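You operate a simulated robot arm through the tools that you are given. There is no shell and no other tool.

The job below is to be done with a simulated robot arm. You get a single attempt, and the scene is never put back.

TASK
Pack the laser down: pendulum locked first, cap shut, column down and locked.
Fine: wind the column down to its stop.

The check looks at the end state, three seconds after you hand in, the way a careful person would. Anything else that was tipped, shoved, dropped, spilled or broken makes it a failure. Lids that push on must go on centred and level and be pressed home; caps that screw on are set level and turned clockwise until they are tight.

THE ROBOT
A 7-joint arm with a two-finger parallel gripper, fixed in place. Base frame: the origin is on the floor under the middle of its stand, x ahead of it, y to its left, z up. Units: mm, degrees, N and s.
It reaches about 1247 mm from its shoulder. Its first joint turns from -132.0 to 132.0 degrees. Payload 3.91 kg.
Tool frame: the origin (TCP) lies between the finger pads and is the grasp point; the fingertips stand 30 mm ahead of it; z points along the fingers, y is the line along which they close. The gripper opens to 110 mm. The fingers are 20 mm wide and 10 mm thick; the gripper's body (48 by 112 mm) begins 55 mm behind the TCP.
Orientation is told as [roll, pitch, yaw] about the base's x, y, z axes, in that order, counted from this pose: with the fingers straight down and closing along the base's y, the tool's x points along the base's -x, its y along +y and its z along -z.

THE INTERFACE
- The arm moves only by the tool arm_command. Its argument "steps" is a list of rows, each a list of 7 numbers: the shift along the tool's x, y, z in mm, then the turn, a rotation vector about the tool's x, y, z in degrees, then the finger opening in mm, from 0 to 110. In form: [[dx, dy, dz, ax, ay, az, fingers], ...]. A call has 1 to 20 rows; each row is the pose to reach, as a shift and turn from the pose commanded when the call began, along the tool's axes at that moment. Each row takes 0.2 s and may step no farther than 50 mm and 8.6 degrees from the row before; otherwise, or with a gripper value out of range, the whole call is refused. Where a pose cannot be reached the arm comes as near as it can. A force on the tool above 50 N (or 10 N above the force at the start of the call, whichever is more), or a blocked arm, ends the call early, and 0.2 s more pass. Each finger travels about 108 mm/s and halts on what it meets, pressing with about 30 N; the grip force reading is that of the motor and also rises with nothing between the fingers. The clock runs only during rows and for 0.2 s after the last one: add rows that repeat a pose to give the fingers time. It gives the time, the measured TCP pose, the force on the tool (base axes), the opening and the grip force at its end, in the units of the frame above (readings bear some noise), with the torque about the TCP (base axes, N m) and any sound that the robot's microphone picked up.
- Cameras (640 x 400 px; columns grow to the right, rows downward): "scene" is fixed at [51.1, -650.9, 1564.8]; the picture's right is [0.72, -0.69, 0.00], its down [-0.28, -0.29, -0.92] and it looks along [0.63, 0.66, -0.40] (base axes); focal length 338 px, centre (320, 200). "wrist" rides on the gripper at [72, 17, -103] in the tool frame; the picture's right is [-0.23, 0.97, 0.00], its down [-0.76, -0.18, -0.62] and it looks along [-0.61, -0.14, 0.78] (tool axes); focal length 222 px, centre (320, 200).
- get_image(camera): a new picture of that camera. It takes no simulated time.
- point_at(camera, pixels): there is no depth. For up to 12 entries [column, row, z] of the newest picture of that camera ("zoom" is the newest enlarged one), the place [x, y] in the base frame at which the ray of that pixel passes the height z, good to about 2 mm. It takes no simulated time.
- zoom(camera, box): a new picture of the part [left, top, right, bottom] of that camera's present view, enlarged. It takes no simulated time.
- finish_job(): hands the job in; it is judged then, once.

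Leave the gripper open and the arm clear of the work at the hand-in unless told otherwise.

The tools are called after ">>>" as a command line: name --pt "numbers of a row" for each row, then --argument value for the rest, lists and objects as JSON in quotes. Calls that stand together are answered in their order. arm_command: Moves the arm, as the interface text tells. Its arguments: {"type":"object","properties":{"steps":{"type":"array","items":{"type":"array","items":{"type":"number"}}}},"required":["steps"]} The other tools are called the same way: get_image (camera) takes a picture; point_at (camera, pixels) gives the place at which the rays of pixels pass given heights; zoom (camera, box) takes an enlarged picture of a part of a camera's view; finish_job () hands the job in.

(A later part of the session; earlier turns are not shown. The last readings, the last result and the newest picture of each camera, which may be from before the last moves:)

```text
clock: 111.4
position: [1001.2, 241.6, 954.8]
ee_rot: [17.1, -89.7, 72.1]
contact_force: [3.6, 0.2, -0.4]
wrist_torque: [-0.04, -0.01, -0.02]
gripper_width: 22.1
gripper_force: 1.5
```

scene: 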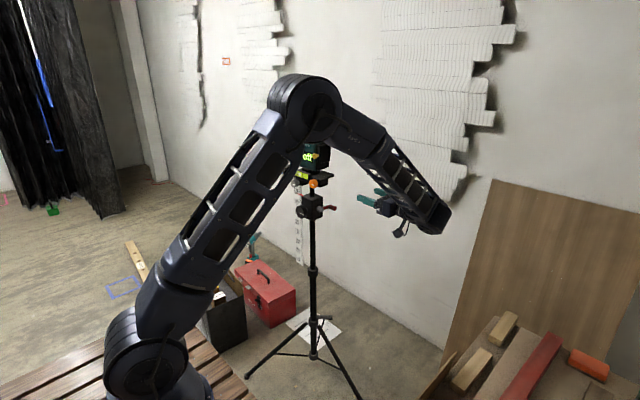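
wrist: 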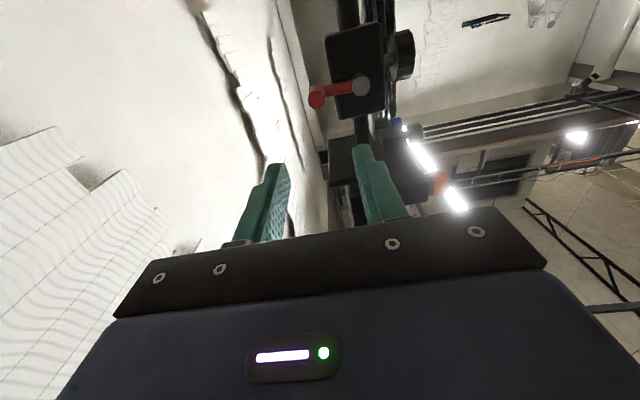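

The +x finger touched lightly first. I'll shift 1.2 mm toward +x and close fully.

>>> arm_command --pt "0 -0.6 0 0 0 0 20.5" --pt "0 -1.2 0 0 0 0 20" --pt "0 -1.2 0 0 0 0 18" --pt "0 -1.2 0 0 0 0 15"

```text
clock: 112.4
position: [1003.2, 243.7, 954.3]
ee_rot: [17.2, -89.6, 72.2]
contact_force: [-1.4, -2.0, 0.8]
wrist_torque: [-0.03, -0.02, 0.68]
gripper_width: 19.7
gripper_force: 45.2
```

It's gripped and forces are near zero. Now I'll turn the crank the lowering way, handle going down and then toward -x. First from 88° to 50°.

>>> arm_command --pt "3 0.3 0 0 0 0 15" --pt "7 0.8 0 0 0 0 15" --pt "11.6 1.8 0 0 0 0 15" --pt "16.1 3.2 0 0 0 0 15" --pt "20.4 5 0 0 0 0 15" --pt "24.6 7.2 0 0 0 0 15" --pt "28.6 9.7 0 0 0 0 15" --pt "32.4 12.6 0 0 0 0 15"

>>> zoom --camera "scene" --box '[265, 130, 345, 185]'

>>> zoom --camera "wrist" --box '[200, 60, 440, 220]'

```text
clock: 114.2
position: [991.7, 241.6, 919.6]
ee_rot: [23.7, -89.5, 65.4]
contact_force: [28.8, 8.0, -12.9]
wrist_torque: [-0.25, 0.45, 0.02]
gripper_width: 19.7
gripper_force: 45.2
```

```text
7.27 times, centred on (305, 158) of scene
```

zoom: 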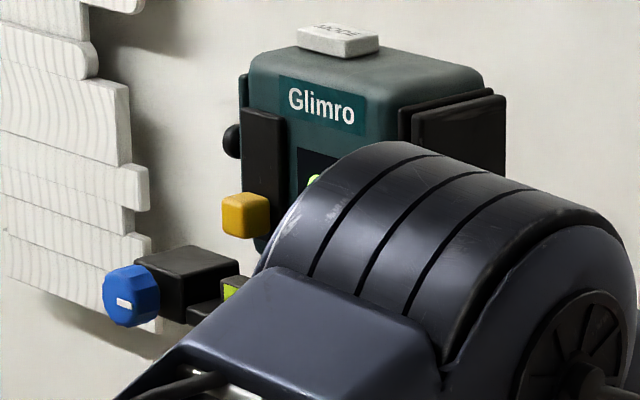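

```text
2.50 times, centred on (320, 140) of wrist
```

zoom: 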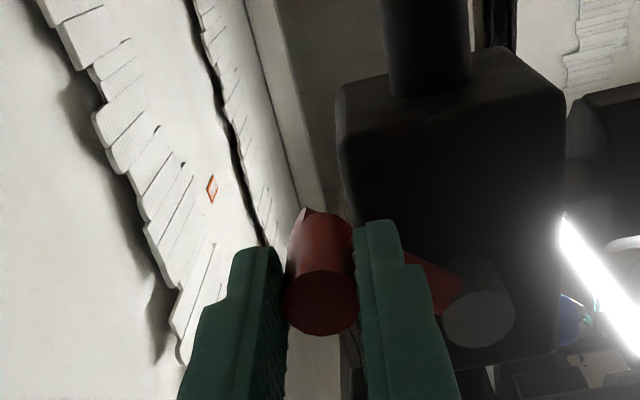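

The crank came back to about 52°, but the head only dropped about 2 mm and 30 N has built up. The column seems to lag behind the crank. I'll hold still for a second to see whether it creeps and the force relaxes.

>>> arm_command --pt "0 0 0 0 0 0 15" --pt "0 0 0 0 0 0 15" --pt "0 0 0 0 0 0 15" --pt "0 0 0 0 0 0 15" --pt "0 0 0 0 0 0 15"

>>> zoom --camera "scene" --box '[272, 170, 286, 179]'

>>> zoom --camera "scene" --box '[265, 130, 345, 185]'

```text
clock: 115.4
position: [991.0, 241.9, 919.5]
ee_rot: [24.6, -89.5, 64.7]
contact_force: [25.2, 2.6, -23.8]
wrist_torque: [-0.78, 0.06, 0.2]
gripper_width: 19.5
gripper_force: 45.0
```

```text
16.00 times, centred on (279, 174) of scene
```

zoom: 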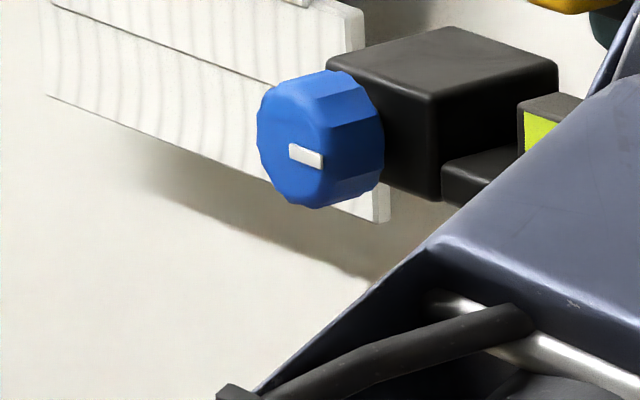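

```text
7.27 times, centred on (305, 158) of scene
```

zoom: 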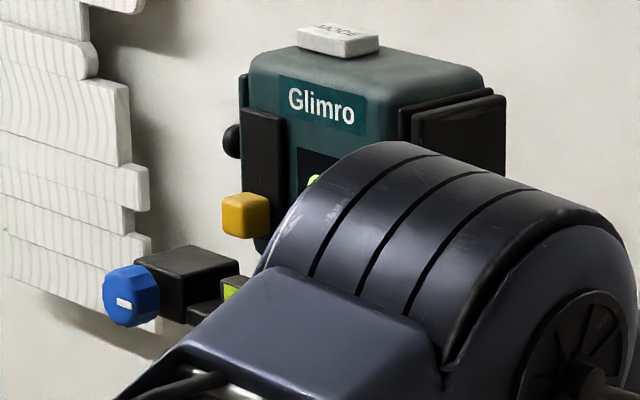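

There's no creep. Resolving the force, about 35 N is radial (my circle is slightly too small) and only about 3 N tangential, so the crank itself is nearly free and there is slack to take up. I'll widen the circle slightly, to R ≈ 54.8 about (949, 955), and continue lowering to 20°.

>>> arm_command --pt "5.6 3.1 0 0 0 0 15" --pt "8.9 6.7 0 0 0 0 15" --pt "11.8 10.5 0 0 0 0 15" --pt "14.4 14.5 0 0 0 0 15" --pt "16.6 18.7 0 0 0 0 15" --pt "18.4 23.2 0 0 0 0 15"

>>> zoom --camera "scene" --box '[272, 170, 286, 179]'

>>> zoom --camera "wrist" --box '[200, 60, 440, 220]'

```text
clock: 116.8
position: [968.4, 241.5, 903.9]
ee_rot: [22.2, -89.5, 67.1]
contact_force: [8.1, 6.2, -3.3]
wrist_torque: [0.13, 0.3, 0.49]
gripper_width: 19.7
gripper_force: 45.3
```

```text
16.00 times, centred on (279, 174) of scene
```

zoom: 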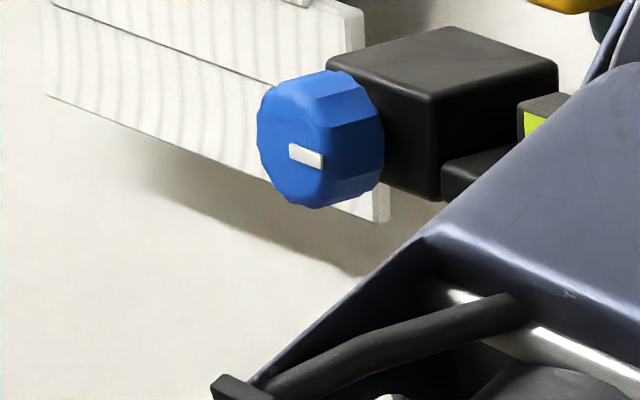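

```text
2.50 times, centred on (320, 140) of wrist
```

zoom: 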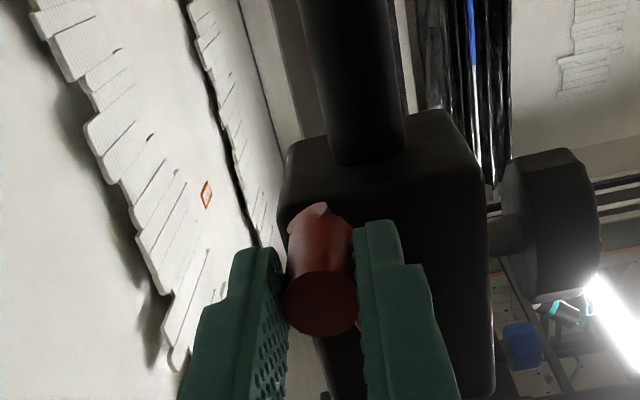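

Forces are low now, about 9 N, with the crank at about 20° and the head still unmoved. I'll carry on through bottom centre toward -x, to -30°.

>>> arm_command --pt "1.4 4.5 0 0 0 0 15" --pt "2.5 9.2 0 0 0 0 15" --pt "3.1 13.9 0 0 0 0 15" --pt "3.3 18.7 0 0 0 0 15" --pt "3.1 23.5 0 0 0 0 15" --pt "2.5 28.2 0 0 0 0 15" --pt "1.4 32.9 0 0 0 0 15" --pt "0 37.4 0 0 0 0 15" --pt "-1.9 41.9 0 0 0 0 15" --pt "-4.1 46.1 0 0 0 0 15"

>>> zoom --camera "scene" --box '[272, 170, 286, 179]'

>>> zoom --camera "wrist" --box '[200, 60, 440, 220]'

```text
clock: 118.0
position: [949.1, 241.8, 900.5]
ee_rot: [0.1, -89.5, 88.6]
contact_force: [25.3, 9.8, -11.1]
wrist_torque: [-0.63, 0.16, 0.29]
gripper_width: 20.0
gripper_force: 45.8
stopped in row 5: the force on the tool passed its limit at 59 N (the readings are from after the stop); the commanded pose is now the measured one
```

```text
16.00 times, centred on (279, 174) of scene
```

zoom: 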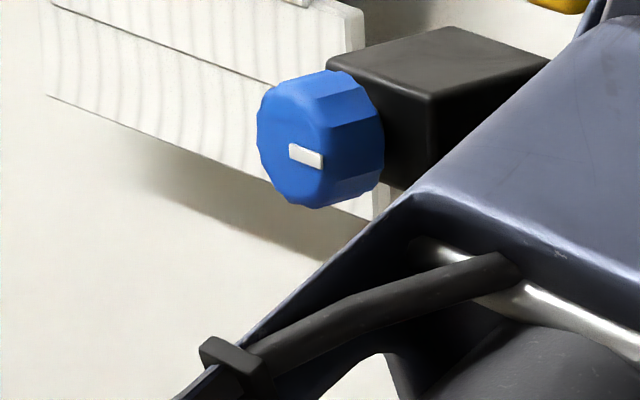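

```text
2.50 times, centred on (320, 140) of wrist
```

zoom: 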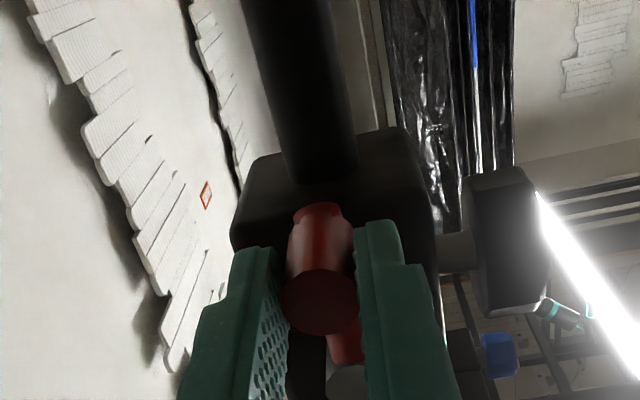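

It's blocked again exactly at bottom centre, so that looks like the crank's own end stop on this side. Turning back from 88° did not bring the head down either. Now that the lock is open, I'll test the other way: turn from 0° to 60° toward +x and watch which way the head goes.

>>> arm_command --pt "0.1 -4.7 0 0 0 0 15" --pt "-0.5 -9.4 0 0 0 0 15" --pt "-1.6 -14.1 0 0 0 0 15" --pt "-3 -18.6 0 0 0 0 15" --pt "-4.8 -23.1 0 0 0 0 15" --pt "-7 -27.3 0 0 0 0 15" --pt "-9.6 -31.3 0 0 0 0 15" --pt "-12.5 -35.1 0 0 0 0 15" --pt "-15.8 -38.6 0 0 0 0 15" --pt "-19.3 -41.9 0 0 0 0 15" --pt "-23.1 -44.8 0 0 0 0 15" --pt "-27.1 -47.4 0 0 0 0 15"

>>> zoom --camera "scene" --box '[272, 170, 286, 179]'

>>> zoom --camera "wrist" --box '[200, 60, 440, 220]'

```text
clock: 120.6
position: [995.8, 241.7, 928.3]
ee_rot: [-7.9, -89.6, 96.6]
contact_force: [-7.9, 3.2, -3.9]
wrist_torque: [-0.39, -0.3, 0.99]
gripper_width: 19.9
gripper_force: 44.8
```

```text
16.00 times, centred on (279, 174) of scene
```

zoom: 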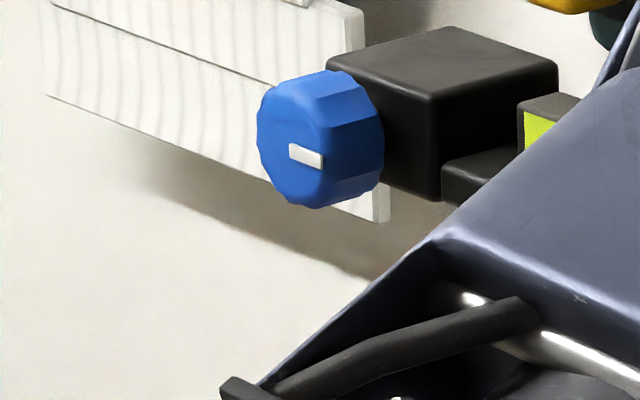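

```text
2.50 times, centred on (320, 140) of wrist
```

zoom: 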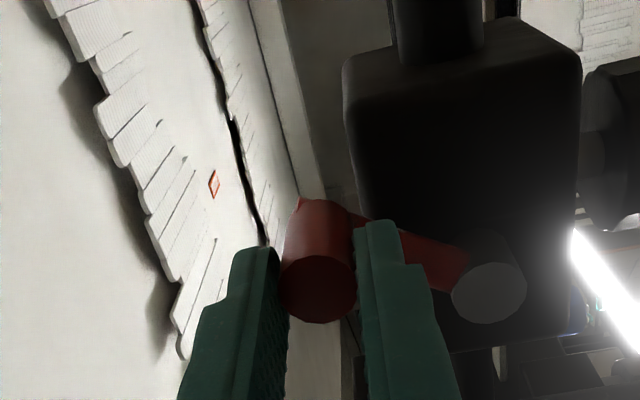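

The head is still unmoved with the crank at 60°. I'll continue past 90°, where it was blocked while locked, in 5° steps.

>>> arm_command --pt "-4.3 -2.2 0 0 0 0 15" --pt "-8.7 -4 0 0 0 0 15" --pt "-13.2 -5.4 0 0 0 0 15" --pt "-17.9 -6.5 0 0 0 0 15" --pt "-22.6 -7.1 0 0 0 0 15" --pt "-27.4 -7.3 0 0 0 0 15" --pt "-32.2 -7.1 0 0 0 0 15" --pt "-36.9 -6.5 0 0 0 0 15" --pt "-41.6 -5.4 0 0 0 0 15" --pt "-46.1 -4 0 0 0 0 15"

>>> zoom --camera "scene" --box '[272, 170, 286, 179]'

>>> zoom --camera "wrist" --box '[200, 60, 440, 220]'

```text
clock: 122.8
position: [999.1, 241.7, 976.8]
ee_rot: [-26.3, -89.7, 115.3]
contact_force: [-0.9, -0.2, 0.7]
wrist_torque: [-0.01, 0.0, -0.02]
gripper_width: 15.0
gripper_force: 0.1
```

```text
16.00 times, centred on (279, 174) of scene
```

zoom: 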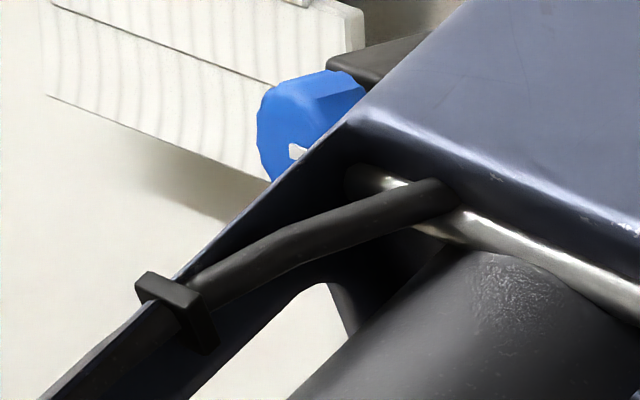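

```text
2.50 times, centred on (320, 140) of wrist
```

zoom: 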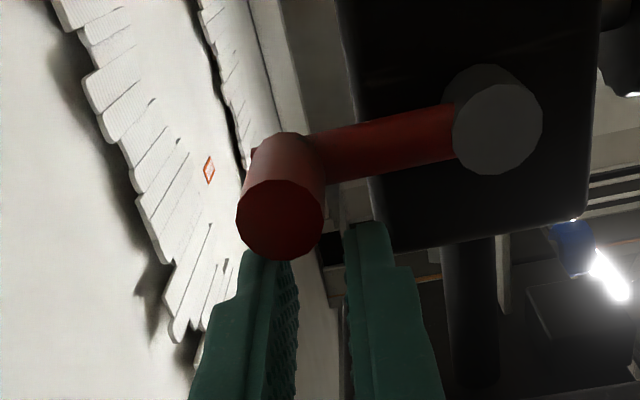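

The handle slipped out of my pads at 88° again, the same end point as before, and the head never responded to it. That fits a different reading:
- The red "crank" is a clamp lever with only 90° of travel. It was locked when pointing down and is released now at 90°.
- The black knob with the mark is the winding knob. It refused to turn while the lever was locked. Once free, turning it 90° counter-clockwise raised the head 16 mm, about 10.6 mm per radian, like a rack and pinion.

So clockwise on the knob should lower the column. I'll back out from the lever and go to the front.

>>> arm_command --pt "0 0 -20 0 0 0 15" --pt "0 0 -60 0 0 0 15" --pt "0 0 -100 0 0 0 15" --pt "0 0 -150 0 0 0 15" --pt "0 0 -150 0 0 0 15"

>>> zoom --camera "wrist" --box '[260, 0, 460, 200]'

```text
clock: 124.0
position: [996.5, 92.6, 975.7]
ee_rot: [-6.4, -89.6, 95.2]
contact_force: [0.1, -0.7, -0.5]
wrist_torque: [0.03, 0.0, 0.0]
gripper_width: 15.0
gripper_force: 0.1
```

```text
2.00 times, centred on (360, 100) of wrist
```

zoom: 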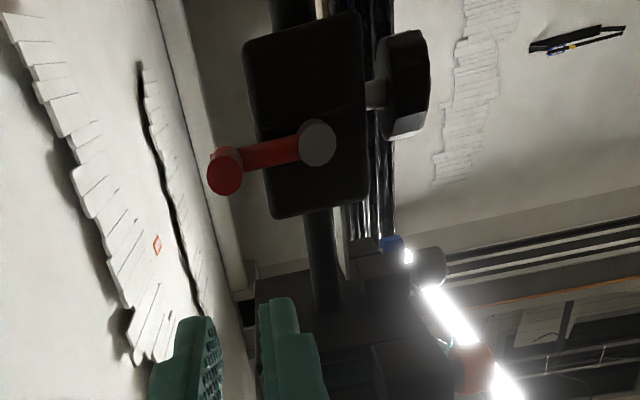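

The lever rests at about 90°. I'll retrace to the swing start at (848, -57, 1150).

>>> arm_command --pt "-15 21 -30 0 0 0 40" --pt "-40 43 -55 0 0 0 74" --pt "-68 64 -80 0 0 0 74" --pt "-95 85 -105 0 0 0 74" --pt "-122 107 -125 0 0 0 74" --pt "-148 128 -140 0 0 0 74" --pt "-174 148.5 -150 0 0 0 74" --pt "-174 148.5 -150 0 0 0 74"

>>> arm_command --pt "0 20.9 30.7 8.18 0 0 74" --pt "0 41.8 61.5 16.4 0 0 74" --pt "0 62.7 92.2 24.5 0 0 74" --pt "0 83.6 122.9 32.7 0 0 74" --pt "0 104.5 153.6 40.9 0 0 74" --pt "0 125.5 184.4 49.1 0 0 74" --pt "0 146.4 215.1 57.3 0 0 74" --pt "0 167.3 245.8 65.5 0 0 74" --pt "0 188.2 276.5 73.6 0 0 74" --pt "0 209.1 307.3 81.8 0 0 74" --pt "0 230 338 90 0 0 74" --pt "0 230 338 90 0 0 74"

>>> get_image --camera "scene"

>>> zoom --camera "scene" --box '[260, 130, 360, 240]'

```text
clock: 125.8
position: [845.4, -52.6, 1149.7]
ee_rot: [-5.1, -89.6, 94.1]
contact_force: [0.0, 0.2, 0.1]
wrist_torque: [0.03, 0.0, 0.01]
gripper_width: 74.1
gripper_force: 0.1
```

```text
clock: 128.4
position: [621.7, 288.6, 1147.5]
ee_rot: [-94.6, -89.5, 93.5]
contact_force: [0.0, -0.3, -0.1]
wrist_torque: [0.02, -0.01, -0.03]
gripper_width: 74.1
gripper_force: 0.0
```

```text
taken
```

scene: 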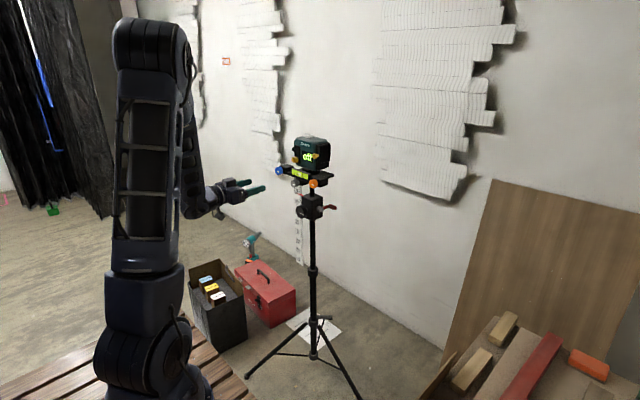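

```text
3.64 times, centred on (310, 185) of scene
```

zoom: 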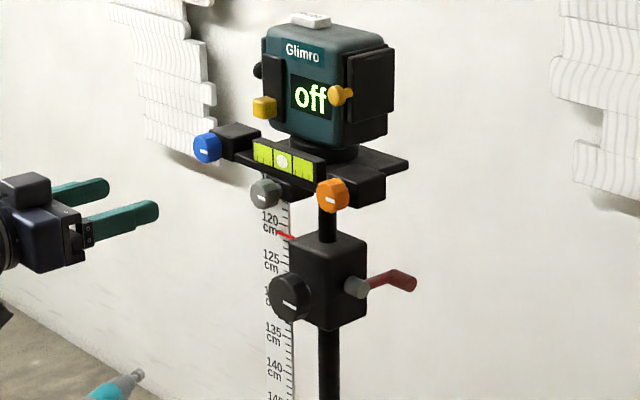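

Everything is steady: the knob's mark points right and the lever is at 90°. I'll go down in front of the winding knob, trimming out the small 1° yaw and 0.5° pitch drift on the way.

>>> arm_command --pt "34 9 12 -0.3 -0.2 0 70" --pt "68 18 25 -0.6 -0.3 0 70" --pt "102 28 42 -0.9 -0.4 0 70" --pt "136 38 60 -1.1 -0.5 0 70" --pt "168 46 80 -1.1 -0.5 0 70" --pt "203 52 105 -1.1 -0.5 0 70" --pt "203 52 145 -1.1 -0.5 0 70" --pt "203 52 170 -1.1 -0.5 0 70" --pt "203 52 170 -1.1 -0.5 0 70"

>>> zoom --camera "wrist" --box '[200, 40, 440, 200]'

```text
clock: 130.4
position: [793.6, 335.5, 943.4]
ee_rot: [-140.9, -89.3, 140.9]
contact_force: [-0.1, 0.0, 0.6]
wrist_torque: [-0.01, 0.02, 0.01]
gripper_width: 70.0
gripper_force: 0.1
```

```text
2.50 times, centred on (320, 120) of wrist
```

zoom: 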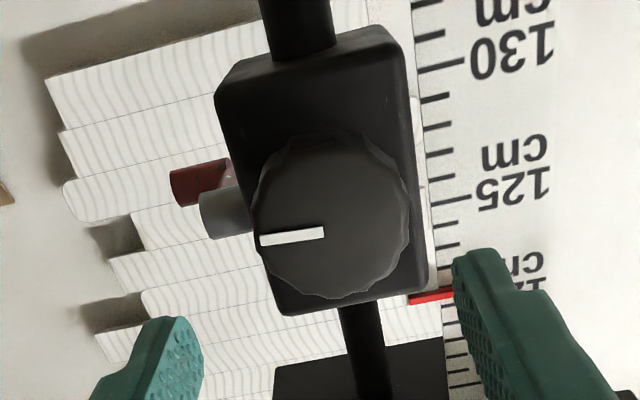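

I'm in front of the knob. I'll centre on its axis (y 340.8, z 944.6) and roll the gripper 90° counter-clockwise here, so I have a long clockwise stroke available.

>>> arm_command --pt "-0.2 1 0 0 0 -8.18 70" --pt "-0.4 2 0 0 0 -16.4 70" --pt "-0.6 3 0 0 0 -24.5 70" --pt "-0.8 4 0 0 0 -32.7 70" --pt "-1 5 0 0 0 -40.9 70" --pt "-1.2 5.3 0 0 0 -49.1 70" --pt "-1.2 5.3 0 0 0 -57.3 70" --pt "-1.2 5.3 0 0 0 -65.5 70" --pt "-1.2 5.3 0 0 0 -73.6 70" --pt "-1.2 5.3 0 0 0 -81.8 70" --pt "-1.2 5.3 0 0 0 -90 70" --pt "-1.2 5.3 0 0 0 -90 70"

>>> zoom --camera "wrist" --box '[200, 40, 440, 200]'

```text
clock: 133.0
position: [793.7, 339.4, 945.2]
ee_rot: [-90.5, 0.5, 90.0]
contact_force: [0.5, 0.1, -1.0]
wrist_torque: [0.0, 0.02, -0.03]
gripper_width: 70.1
gripper_force: 0.0
```

```text
2.50 times, centred on (320, 120) of wrist
```

zoom: 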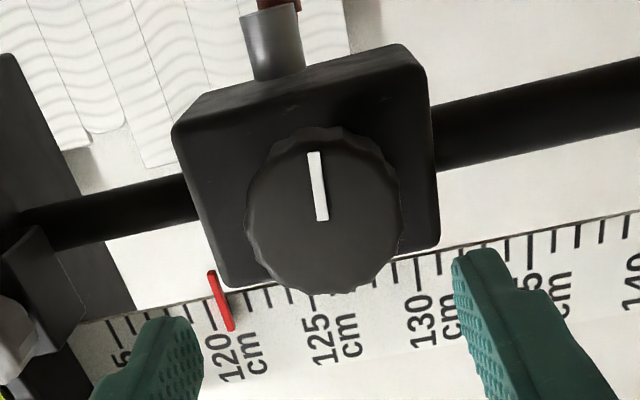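

Now I'll advance 74 mm so the tips straddle the knob, above and below it, at x ≈ 898.

>>> arm_command --pt "-0.7 0.5 25 0 0 0 70" --pt "-1.4 1 45 0 0 0 70" --pt "-1.4 1.2 62 0 0 0 70" --pt "-1.4 1.2 74 0 0 0 70" --pt "-1.4 1.2 74 0 0 0 64" --pt "-1.4 1.2 74 0 0 0 60" --pt "-1.4 1.2 74 0 0 0 58" --pt "-1.4 1.2 74 0 0 0 57"

>>> zoom --camera "wrist" --box '[200, 60, 440, 220]'

```text
clock: 134.8
position: [866.1, 341.6, 945.4]
ee_rot: [-90.5, 0.4, 90.0]
contact_force: [0.7, -0.5, -0.9]
wrist_torque: [0.01, 0.01, 0.01]
gripper_width: 57.5
gripper_force: 0.5
```

```text
2.50 times, centred on (320, 140) of wrist
```

zoom: 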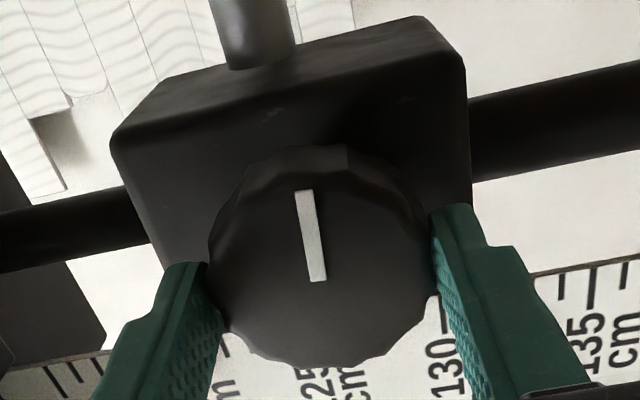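

Both pads just touch, with negligible side force. I'll close to a full grip.

>>> arm_command --pt "0 0 0 0 0 0 56" --pt "0 0 0 0 0 0 54" --pt "0 0 0 0 0 0 50" --pt "0 0 0 0 0 0 46"

```text
clock: 135.8
position: [865.5, 343.0, 944.7]
ee_rot: [-90.5, 0.5, 90.0]
contact_force: [0.2, -1.1, -13.2]
wrist_torque: [-0.01, 0.36, 0.08]
gripper_width: 55.4
gripper_force: 45.2
```

A slight downward bias (-13 N): I'll ease 1.2 mm down and then turn clockwise 24°, checking that the mark follows and the head goes down.

>>> arm_command --pt "0.5 1.2 0 0 0 0 46" --pt "1 1.2 0 0 0 6 46" --pt "1 1.2 0 0 0 12 46" --pt "1 1.2 0 0 0 18 46" --pt "1 1.2 0 0 0 24 46"

>>> zoom --camera "wrist" --box '[200, 60, 440, 220]'

>>> zoom --camera "scene" --box '[270, 160, 340, 204]'

```text
clock: 137.0
position: [866.3, 342.1, 944.6]
ee_rot: [-90.8, -23.7, 90.4]
contact_force: [0.7, 10.1, 11.5]
wrist_torque: [-0.15, -0.06, -0.49]
gripper_width: 55.2
gripper_force: 44.3
```

```text
2.50 times, centred on (320, 140) of wrist
```

zoom: 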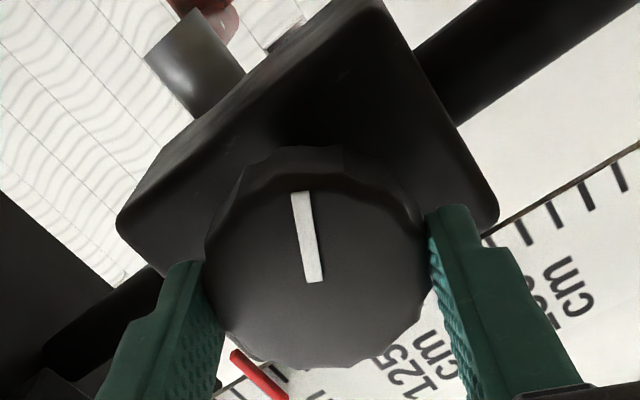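

```text
9.09 times, centred on (305, 182) of scene
```

zoom: 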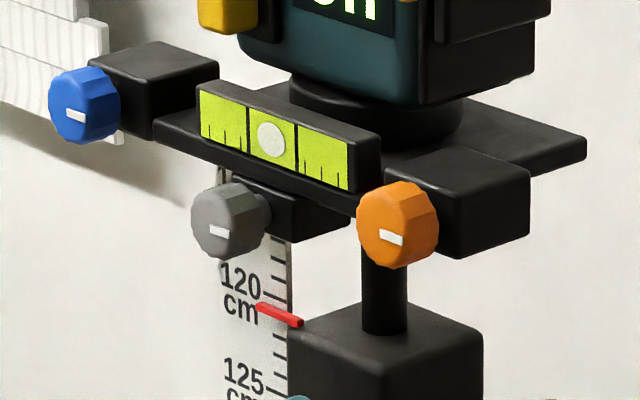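

Confirmed: the mark followed the turn and the head came down about 4 mm in 24°. I'll keep winding clockwise, another 88°.

>>> arm_command --pt "0 0 0 0 0 8 46" --pt "0 0 0 0 0 16 46" --pt "0 0 0 0 0 24 46" --pt "0 0 0 0 0 32 46" --pt "0 0 0 0 0 40 46" --pt "0 0 0 0 0 48 46" --pt "0 0 0 0 0 56 46" --pt "0 0 0 0 0 64 46" --pt "0 0 0 0 0 72 46" --pt "0 0 0 0 0 80 46" --pt "0 0 0 0 0 88 46"

>>> zoom --camera "wrist" --box '[200, 60, 440, 220]'

>>> zoom --camera "scene" --box '[270, 160, 340, 204]'

```text
clock: 139.4
position: [865.8, 340.1, 944.6]
ee_rot: [91.6, -68.3, -91.5]
contact_force: [-13.4, -21.9, 22.0]
wrist_torque: [-0.09, -0.47, -1.02]
gripper_width: 55.1
gripper_force: 44.8
```

```text
2.50 times, centred on (320, 140) of wrist
```

zoom: 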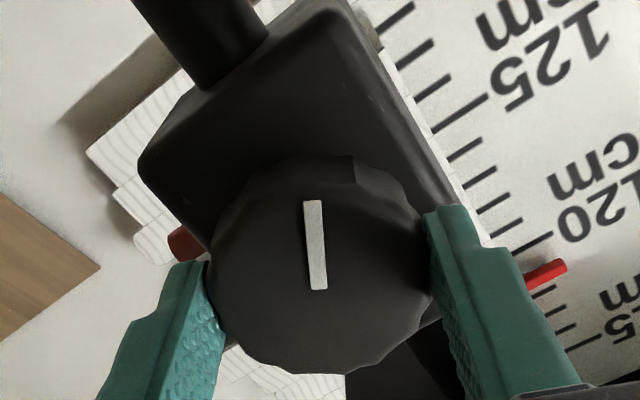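

```text
9.09 times, centred on (305, 182) of scene
```

zoom: 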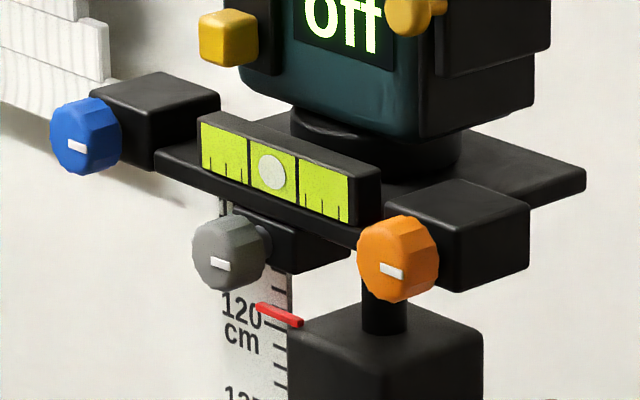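

The column has come down about 21 mm in total and is now 5 mm below where it started. I'll relieve the side load by 2 mm and wind another 64° clockwise.

>>> arm_command --pt "-1.3 -0.6 -0.5 0 0 0 46" --pt "-2.6 -1.1 -1 0 0 8 46" --pt "-2.6 -1.1 -1 0 0 16 46" --pt "-2.6 -1.1 -1 0 0 24 46" --pt "-2.6 -1.1 -1 0 0 32 46" --pt "-2.6 -1.1 -1 0 0 40 46" --pt "-2.6 -1.1 -1 0 0 48 46" --pt "-2.6 -1.1 -1 0 0 56 46" --pt "-2.6 -1.1 -1 0 0 64 46"

>>> zoom --camera "wrist" --box '[200, 60, 440, 220]'

>>> zoom --camera "scene" --box '[270, 160, 340, 204]'

```text
clock: 141.4
position: [864.8, 339.6, 945.4]
ee_rot: [90.4, -4.3, -90.1]
contact_force: [15.9, 9.1, -11.2]
wrist_torque: [-0.04, 0.53, -0.21]
gripper_width: 54.6
gripper_force: 45.2
```

```text
2.50 times, centred on (320, 140) of wrist
```

zoom: 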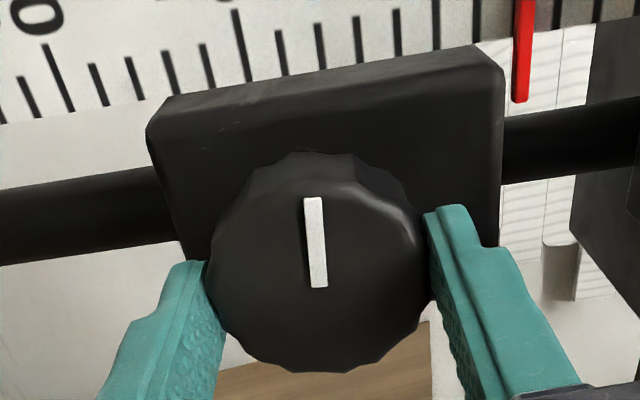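

```text
9.09 times, centred on (305, 182) of scene
```

zoom: 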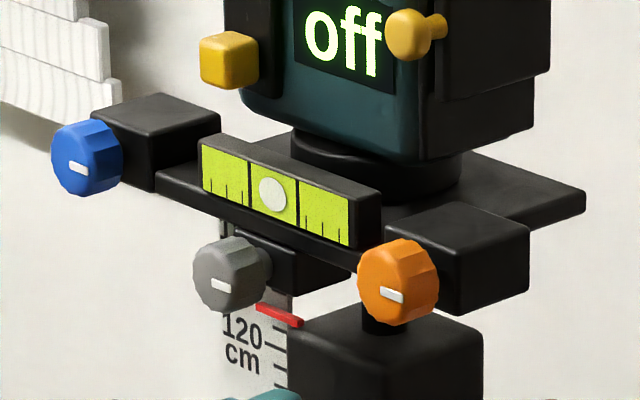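

Down another 12 mm. The gripper is now rolled +86°, so I'll release, back off 35 mm, and roll back for another stroke.

>>> arm_command --pt "0 0 0 0 0 0 58" --pt "0 0 0 0 0 0 68" --pt "0 0 -18 0 0 0 70" --pt "0 0 -36 0 0 0 70" --pt "0 0 -36 0 0 -8 70" --pt "0 0 -36 0 0 -16 70" --pt "0 0 -36 0 0 -24 70" --pt "0 0 -36 0 0 -32 70" --pt "0 0 -36 0 0 -40 70" --pt "0 0 -36 0 0 -48 70" --pt "0 0 -36 0 0 -56 70" --pt "0 0 -36 0 0 -64 70" --pt "0 0 -36 0 0 -72 70" --pt "0 0 -36 0 0 -80 70" --pt "0 0 -36 0 0 -86 70"

>>> arm_command --pt "0 0 0 0 0 -8 70" --pt "0 0 0 0 0 -16 70" --pt "0 0 0 0 0 -24 70" --pt "0 0 0 0 0 -32 70" --pt "0 0 0 0 0 -40 70" --pt "0 0 0 0 0 -48 70" --pt "0 0 0 0 0 -56 70" --pt "0 0 0 0 0 -64 70" --pt "0 0 0 0 0 -72 70" --pt "0 0 0 0 0 -80 70" --pt "0 0 0 0 0 -88 70" --pt "0 0 0 0 0 -90 70" --pt "0 0 0 0 0 -90 70"

>>> zoom --camera "wrist" --box '[200, 60, 440, 220]'

>>> zoom --camera "scene" --box '[260, 130, 360, 240]'

```text
clock: 144.6
position: [828.2, 339.8, 945.6]
ee_rot: [-134.5, -89.3, 134.5]
contact_force: [-0.2, -0.6, 0.1]
wrist_torque: [0.03, 0.03, -0.02]
gripper_width: 70.2
gripper_force: 0.0
```

```text
clock: 147.4
position: [828.2, 340.4, 945.7]
ee_rot: [-90.6, 0.5, 90.0]
contact_force: [0.3, 0.1, -0.6]
wrist_torque: [-0.01, 0.02, -0.01]
gripper_width: 70.3
gripper_force: 0.0
```

```text
2.50 times, centred on (320, 140) of wrist
```

zoom: 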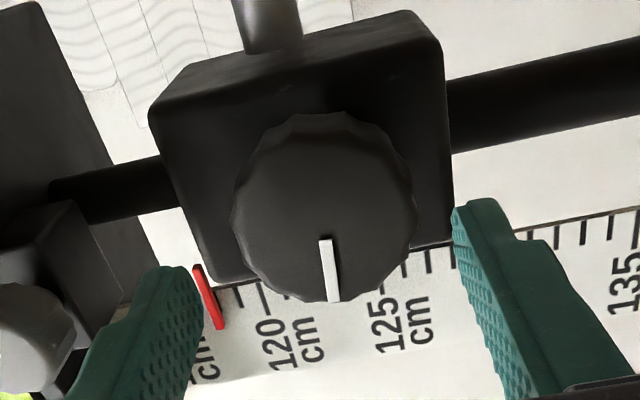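

```text
3.64 times, centred on (310, 185) of scene
```

zoom: 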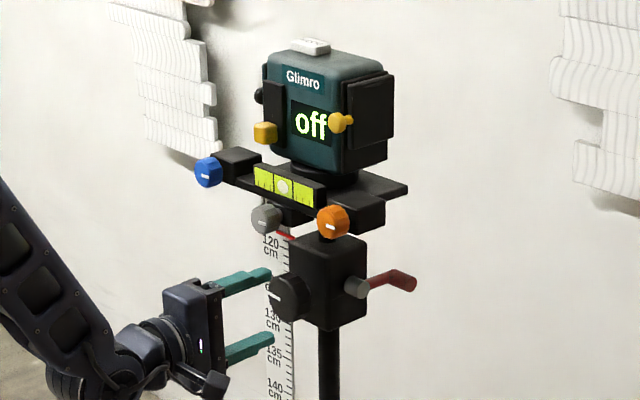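

The column is 17 mm below its starting height, with about 20 mm of gap left above the housing. I'll regrip with the gripper at -90° again, moving in 38 mm and closing.

>>> arm_command --pt "0 0.3 18 0 0 0 70" --pt "0 0.6 38 0 0 0 70" --pt "0 0.6 38 0 0 0 62" --pt "0 0.6 38 0 0 0 58" --pt "0 0.6 38 0 0 0 57" --pt "0 0.6 38 0 0 0 56"

>>> arm_command --pt "0 0 0 0 0 0 55" --pt "0 0 0 0 0 0 53" --pt "0 0 0 0 0 0 50" --pt "0 0 0 0 0 0 46"

>>> zoom --camera "wrist" --box '[200, 60, 440, 220]'

```text
clock: 148.8
position: [868.3, 339.8, 944.7]
ee_rot: [-90.4, 0.4, 90.1]
contact_force: [1.0, -1.3, -2.5]
wrist_torque: [-0.01, 0.0, 0.01]
gripper_width: 57.3
gripper_force: 0.9
```

```text
clock: 149.8
position: [867.7, 339.6, 944.0]
ee_rot: [-90.5, 0.4, 90.0]
contact_force: [0.3, -1.6, -10.9]
wrist_torque: [0.02, 0.26, -0.01]
gripper_width: 55.4
gripper_force: 44.5
```

```text
2.50 times, centred on (320, 140) of wrist
```

zoom: 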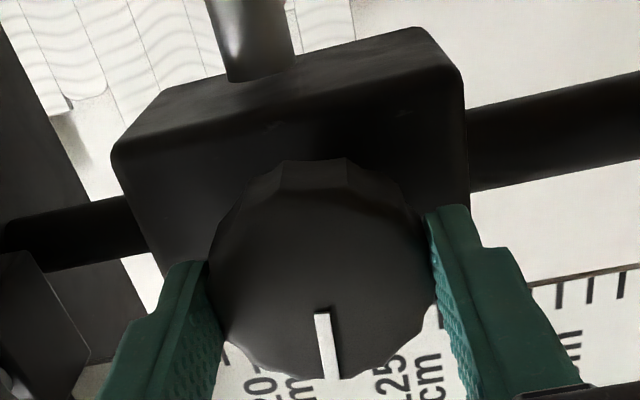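

Good grip. I'll wind 48° clockwise and check.

>>> arm_command --pt "0 1 0 0 0 0 46" --pt "0 1 0 0 0 8 46" --pt "0 1 0 0 0 16 46" --pt "0 1 0 0 0 24 46" --pt "0 1 0 0 0 32 46" --pt "0 1 0 0 0 40 46" --pt "0 1 0 0 0 48 46"

>>> zoom --camera "wrist" --box '[200, 60, 440, 220]'

>>> zoom --camera "scene" --box '[270, 160, 340, 204]'

```text
clock: 151.4
position: [866.8, 338.9, 943.5]
ee_rot: [-90.8, -47.8, 90.5]
contact_force: [3.1, 2.4, -8.4]
wrist_torque: [-0.08, 0.94, -0.24]
gripper_width: 55.0
gripper_force: 45.1
```

```text
2.50 times, centred on (320, 140) of wrist
```

zoom: 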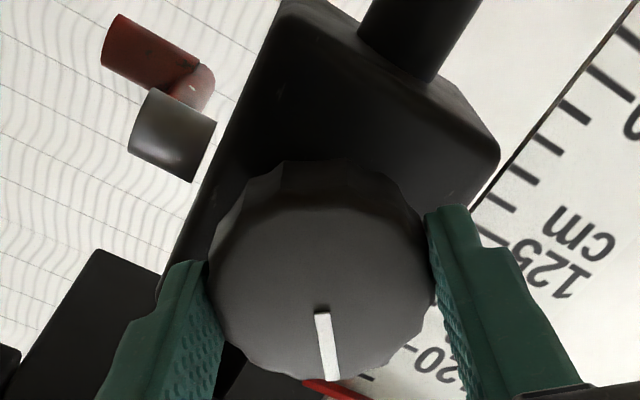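

```text
9.09 times, centred on (305, 182) of scene
```

zoom: 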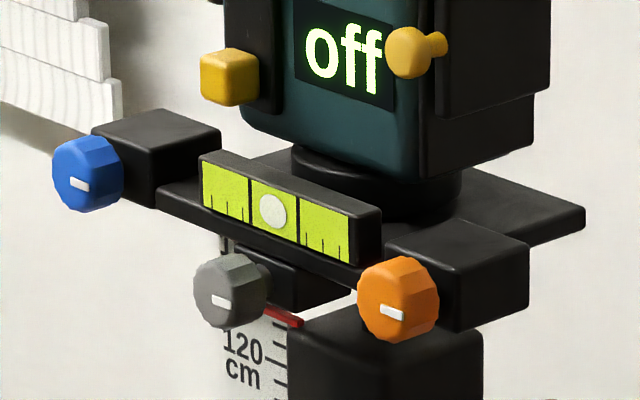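

It's following, with another 8 mm down. The gap above the housing is getting small, so I'll wind in shorter strokes now: 24°, watching for the stop.

>>> arm_command --pt "0 0 0 0 0 6 46" --pt "0 0 0 0 0 12 46" --pt "0 0 0 0 0 18 46" --pt "0 0 0 0 0 24 46"

>>> zoom --camera "wrist" --box '[200, 60, 440, 220]'

>>> zoom --camera "scene" --box '[270, 160, 340, 204]'

```text
clock: 152.4
position: [866.5, 339.9, 943.6]
ee_rot: [-91.5, -71.5, 91.6]
contact_force: [1.7, 4.9, -9.5]
wrist_torque: [-0.1, 0.45, -0.13]
gripper_width: 55.3
gripper_force: 45.1
```

```text
2.50 times, centred on (320, 140) of wrist
```

zoom: 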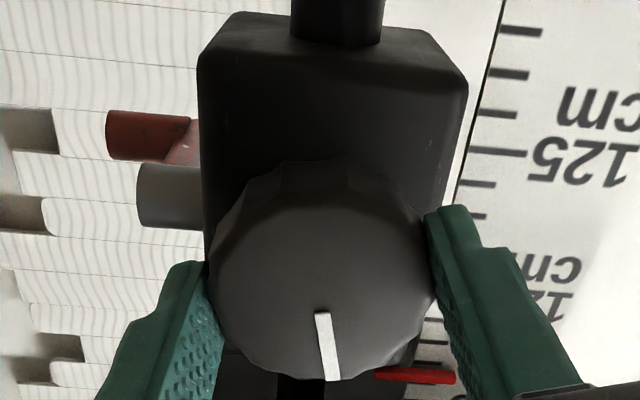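

```text
9.09 times, centred on (305, 182) of scene
```

zoom: 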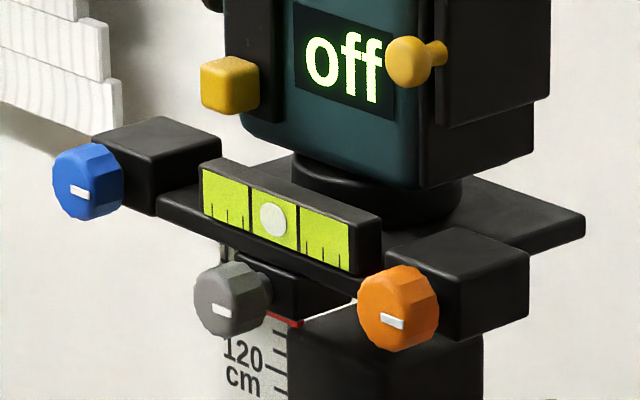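

Still turning freely, another 4–5 mm down. Continue with 18° more.

>>> arm_command --pt "0 0 0 0 0 6 46" --pt "0 0 0 0 0 12 46" --pt "0 0 0 0 0 18 46"

>>> zoom --camera "wrist" --box '[200, 60, 440, 220]'

>>> zoom --camera "scene" --box '[270, 160, 340, 204]'

```text
clock: 153.2
position: [866.4, 340.4, 944.9]
ee_rot: [-147.0, -89.4, 146.9]
contact_force: [3.9, 7.9, -9.7]
wrist_torque: [-0.09, 0.21, 0.11]
gripper_width: 55.3
gripper_force: 44.9
```

```text
2.50 times, centred on (320, 140) of wrist
```

zoom: 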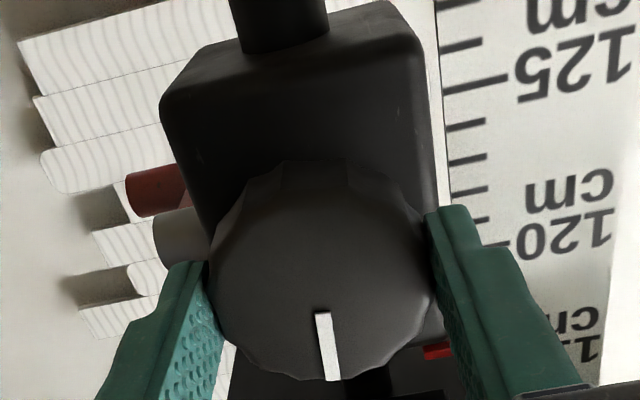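

```text
9.09 times, centred on (305, 182) of scene
```

zoom: 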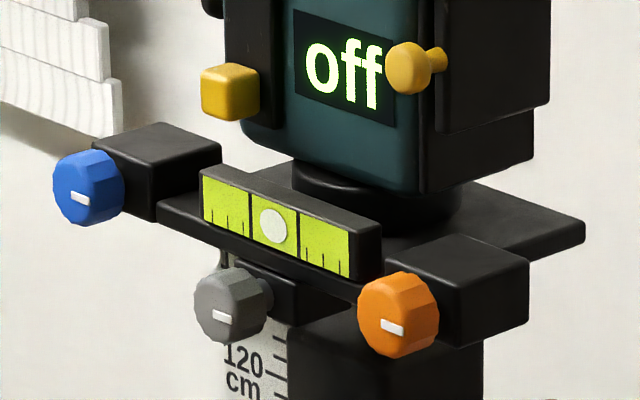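

Still free, 33 mm below start. Another 18°, same check.

>>> arm_command --pt "0 0 0 0 0 6 46" --pt "0 0 0 0 0 12 46" --pt "0 0 0 0 0 18 46"

>>> zoom --camera "wrist" --box '[200, 60, 440, 220]'

>>> zoom --camera "scene" --box '[270, 160, 340, 204]'

```text
clock: 154.0
position: [867.1, 340.3, 944.4]
ee_rot: [91.7, -72.2, -91.5]
contact_force: [5.1, 13.3, -9.9]
wrist_torque: [-0.09, 0.2, 0.44]
gripper_width: 55.4
gripper_force: 44.6
```

```text
2.50 times, centred on (320, 140) of wrist
```

zoom: 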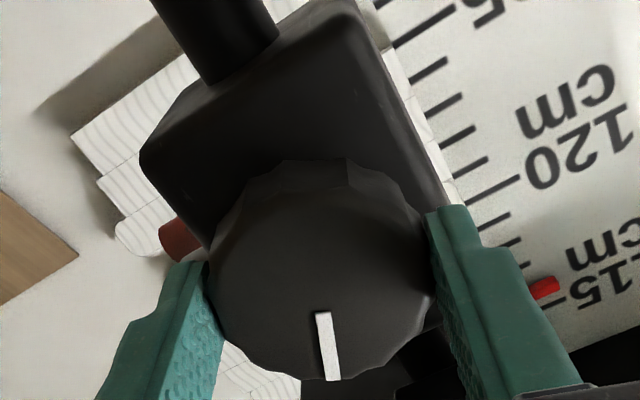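

```text
9.09 times, centred on (305, 182) of scene
```

zoom: 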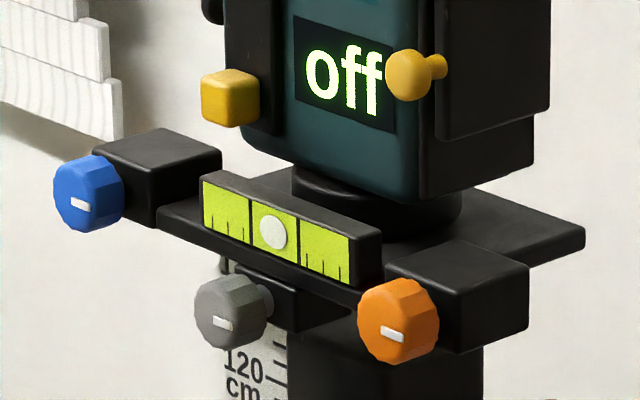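

Still following, 36 mm down. Continue with 18° more.

>>> arm_command --pt "0 0 0 0 0 6 46" --pt "0 0 0 0 0 12 46" --pt "0 0 0 0 0 18 46"

>>> zoom --camera "wrist" --box '[200, 60, 440, 220]'

>>> zoom --camera "scene" --box '[270, 160, 340, 204]'

```text
clock: 154.8
position: [866.7, 339.8, 943.7]
ee_rot: [90.9, -54.3, -90.7]
contact_force: [3.0, 18.4, -5.3]
wrist_torque: [-0.08, 0.42, 0.34]
gripper_width: 55.2
gripper_force: 45.5
```

```text
2.50 times, centred on (320, 140) of wrist
```

zoom: 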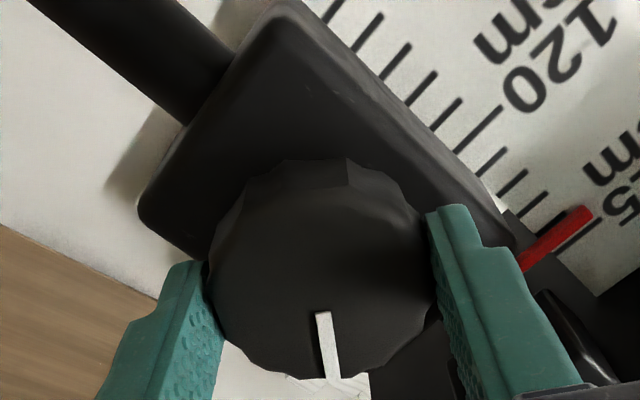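

```text
9.09 times, centred on (305, 182) of scene
```

zoom: 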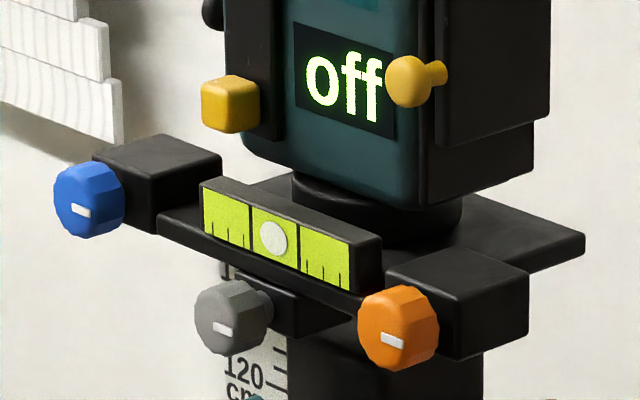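

Still following. I'll relieve the +18 N side load with a 1.5 mm shift and wind 24° more.

>>> arm_command --pt "1.3 0.9 0 0 0 0 46" --pt "1.3 0.9 0 0 0 6 46" --pt "1.3 0.9 0 0 0 12 46" --pt "1.3 0.9 0 0 0 18 46" --pt "1.3 0.9 0 0 0 24 46"

>>> zoom --camera "wrist" --box '[200, 60, 440, 220]'

>>> zoom --camera "scene" --box '[270, 160, 340, 204]'

```text
clock: 156.0
position: [867.5, 340.3, 945.0]
ee_rot: [90.8, -30.3, -90.4]
contact_force: [-14.5, -2.3, 4.3]
wrist_torque: [-0.08, -0.2, -0.47]
gripper_width: 55.4
gripper_force: 44.7
```

```text
2.50 times, centred on (320, 140) of wrist
```

zoom: 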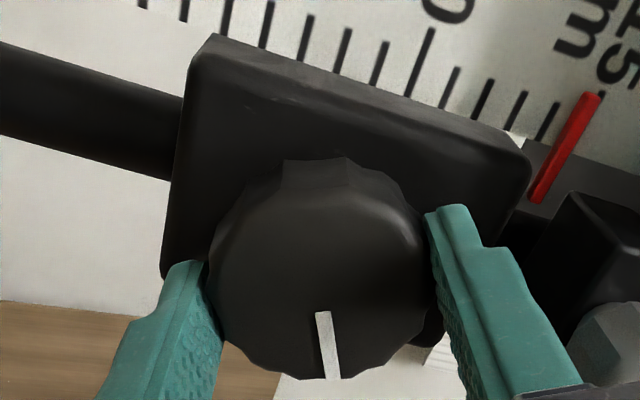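

```text
9.09 times, centred on (305, 182) of scene
```

zoom: 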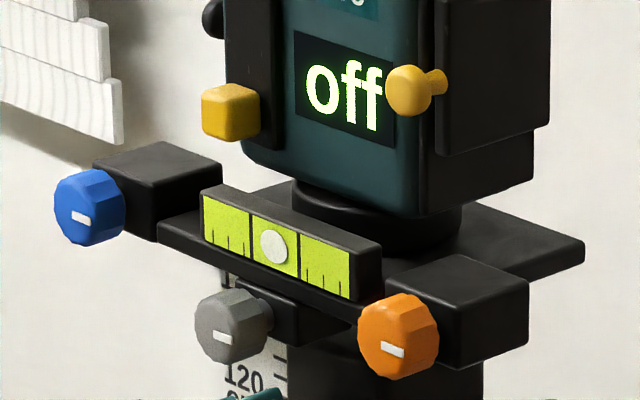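

Still following, 43 mm down; the grey knob clears the upper finger by about 25 mm. Another 22° in this grip.

>>> arm_command --pt "0 0 -1 0 0 6 46" --pt "0 0 -1 0 0 12 46" --pt "0 0 -1 0 0 18 46" --pt "0 0 -1 0 0 22 46"

>>> zoom --camera "wrist" --box '[200, 60, 440, 220]'

>>> zoom --camera "scene" --box '[270, 160, 340, 204]'

```text
clock: 157.0
position: [866.3, 341.4, 943.7]
ee_rot: [90.6, -8.2, -90.1]
contact_force: [19.1, 1.2, 9.3]
wrist_torque: [-0.11, -0.46, -0.49]
gripper_width: 55.3
gripper_force: 44.6
```

```text
2.50 times, centred on (320, 140) of wrist
```

zoom: 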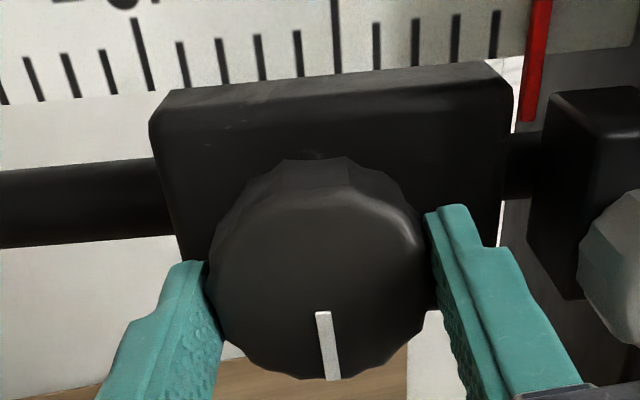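

```text
9.09 times, centred on (305, 182) of scene
```

zoom: 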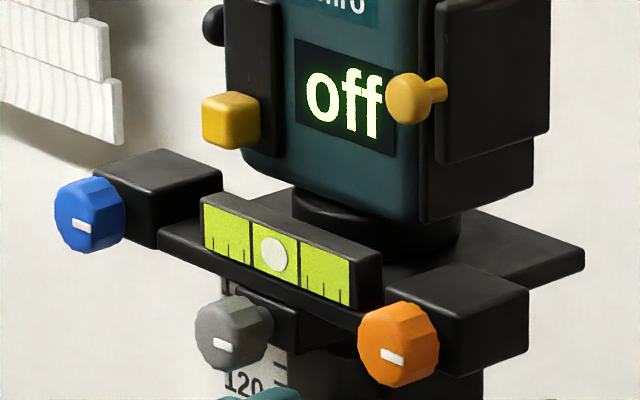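

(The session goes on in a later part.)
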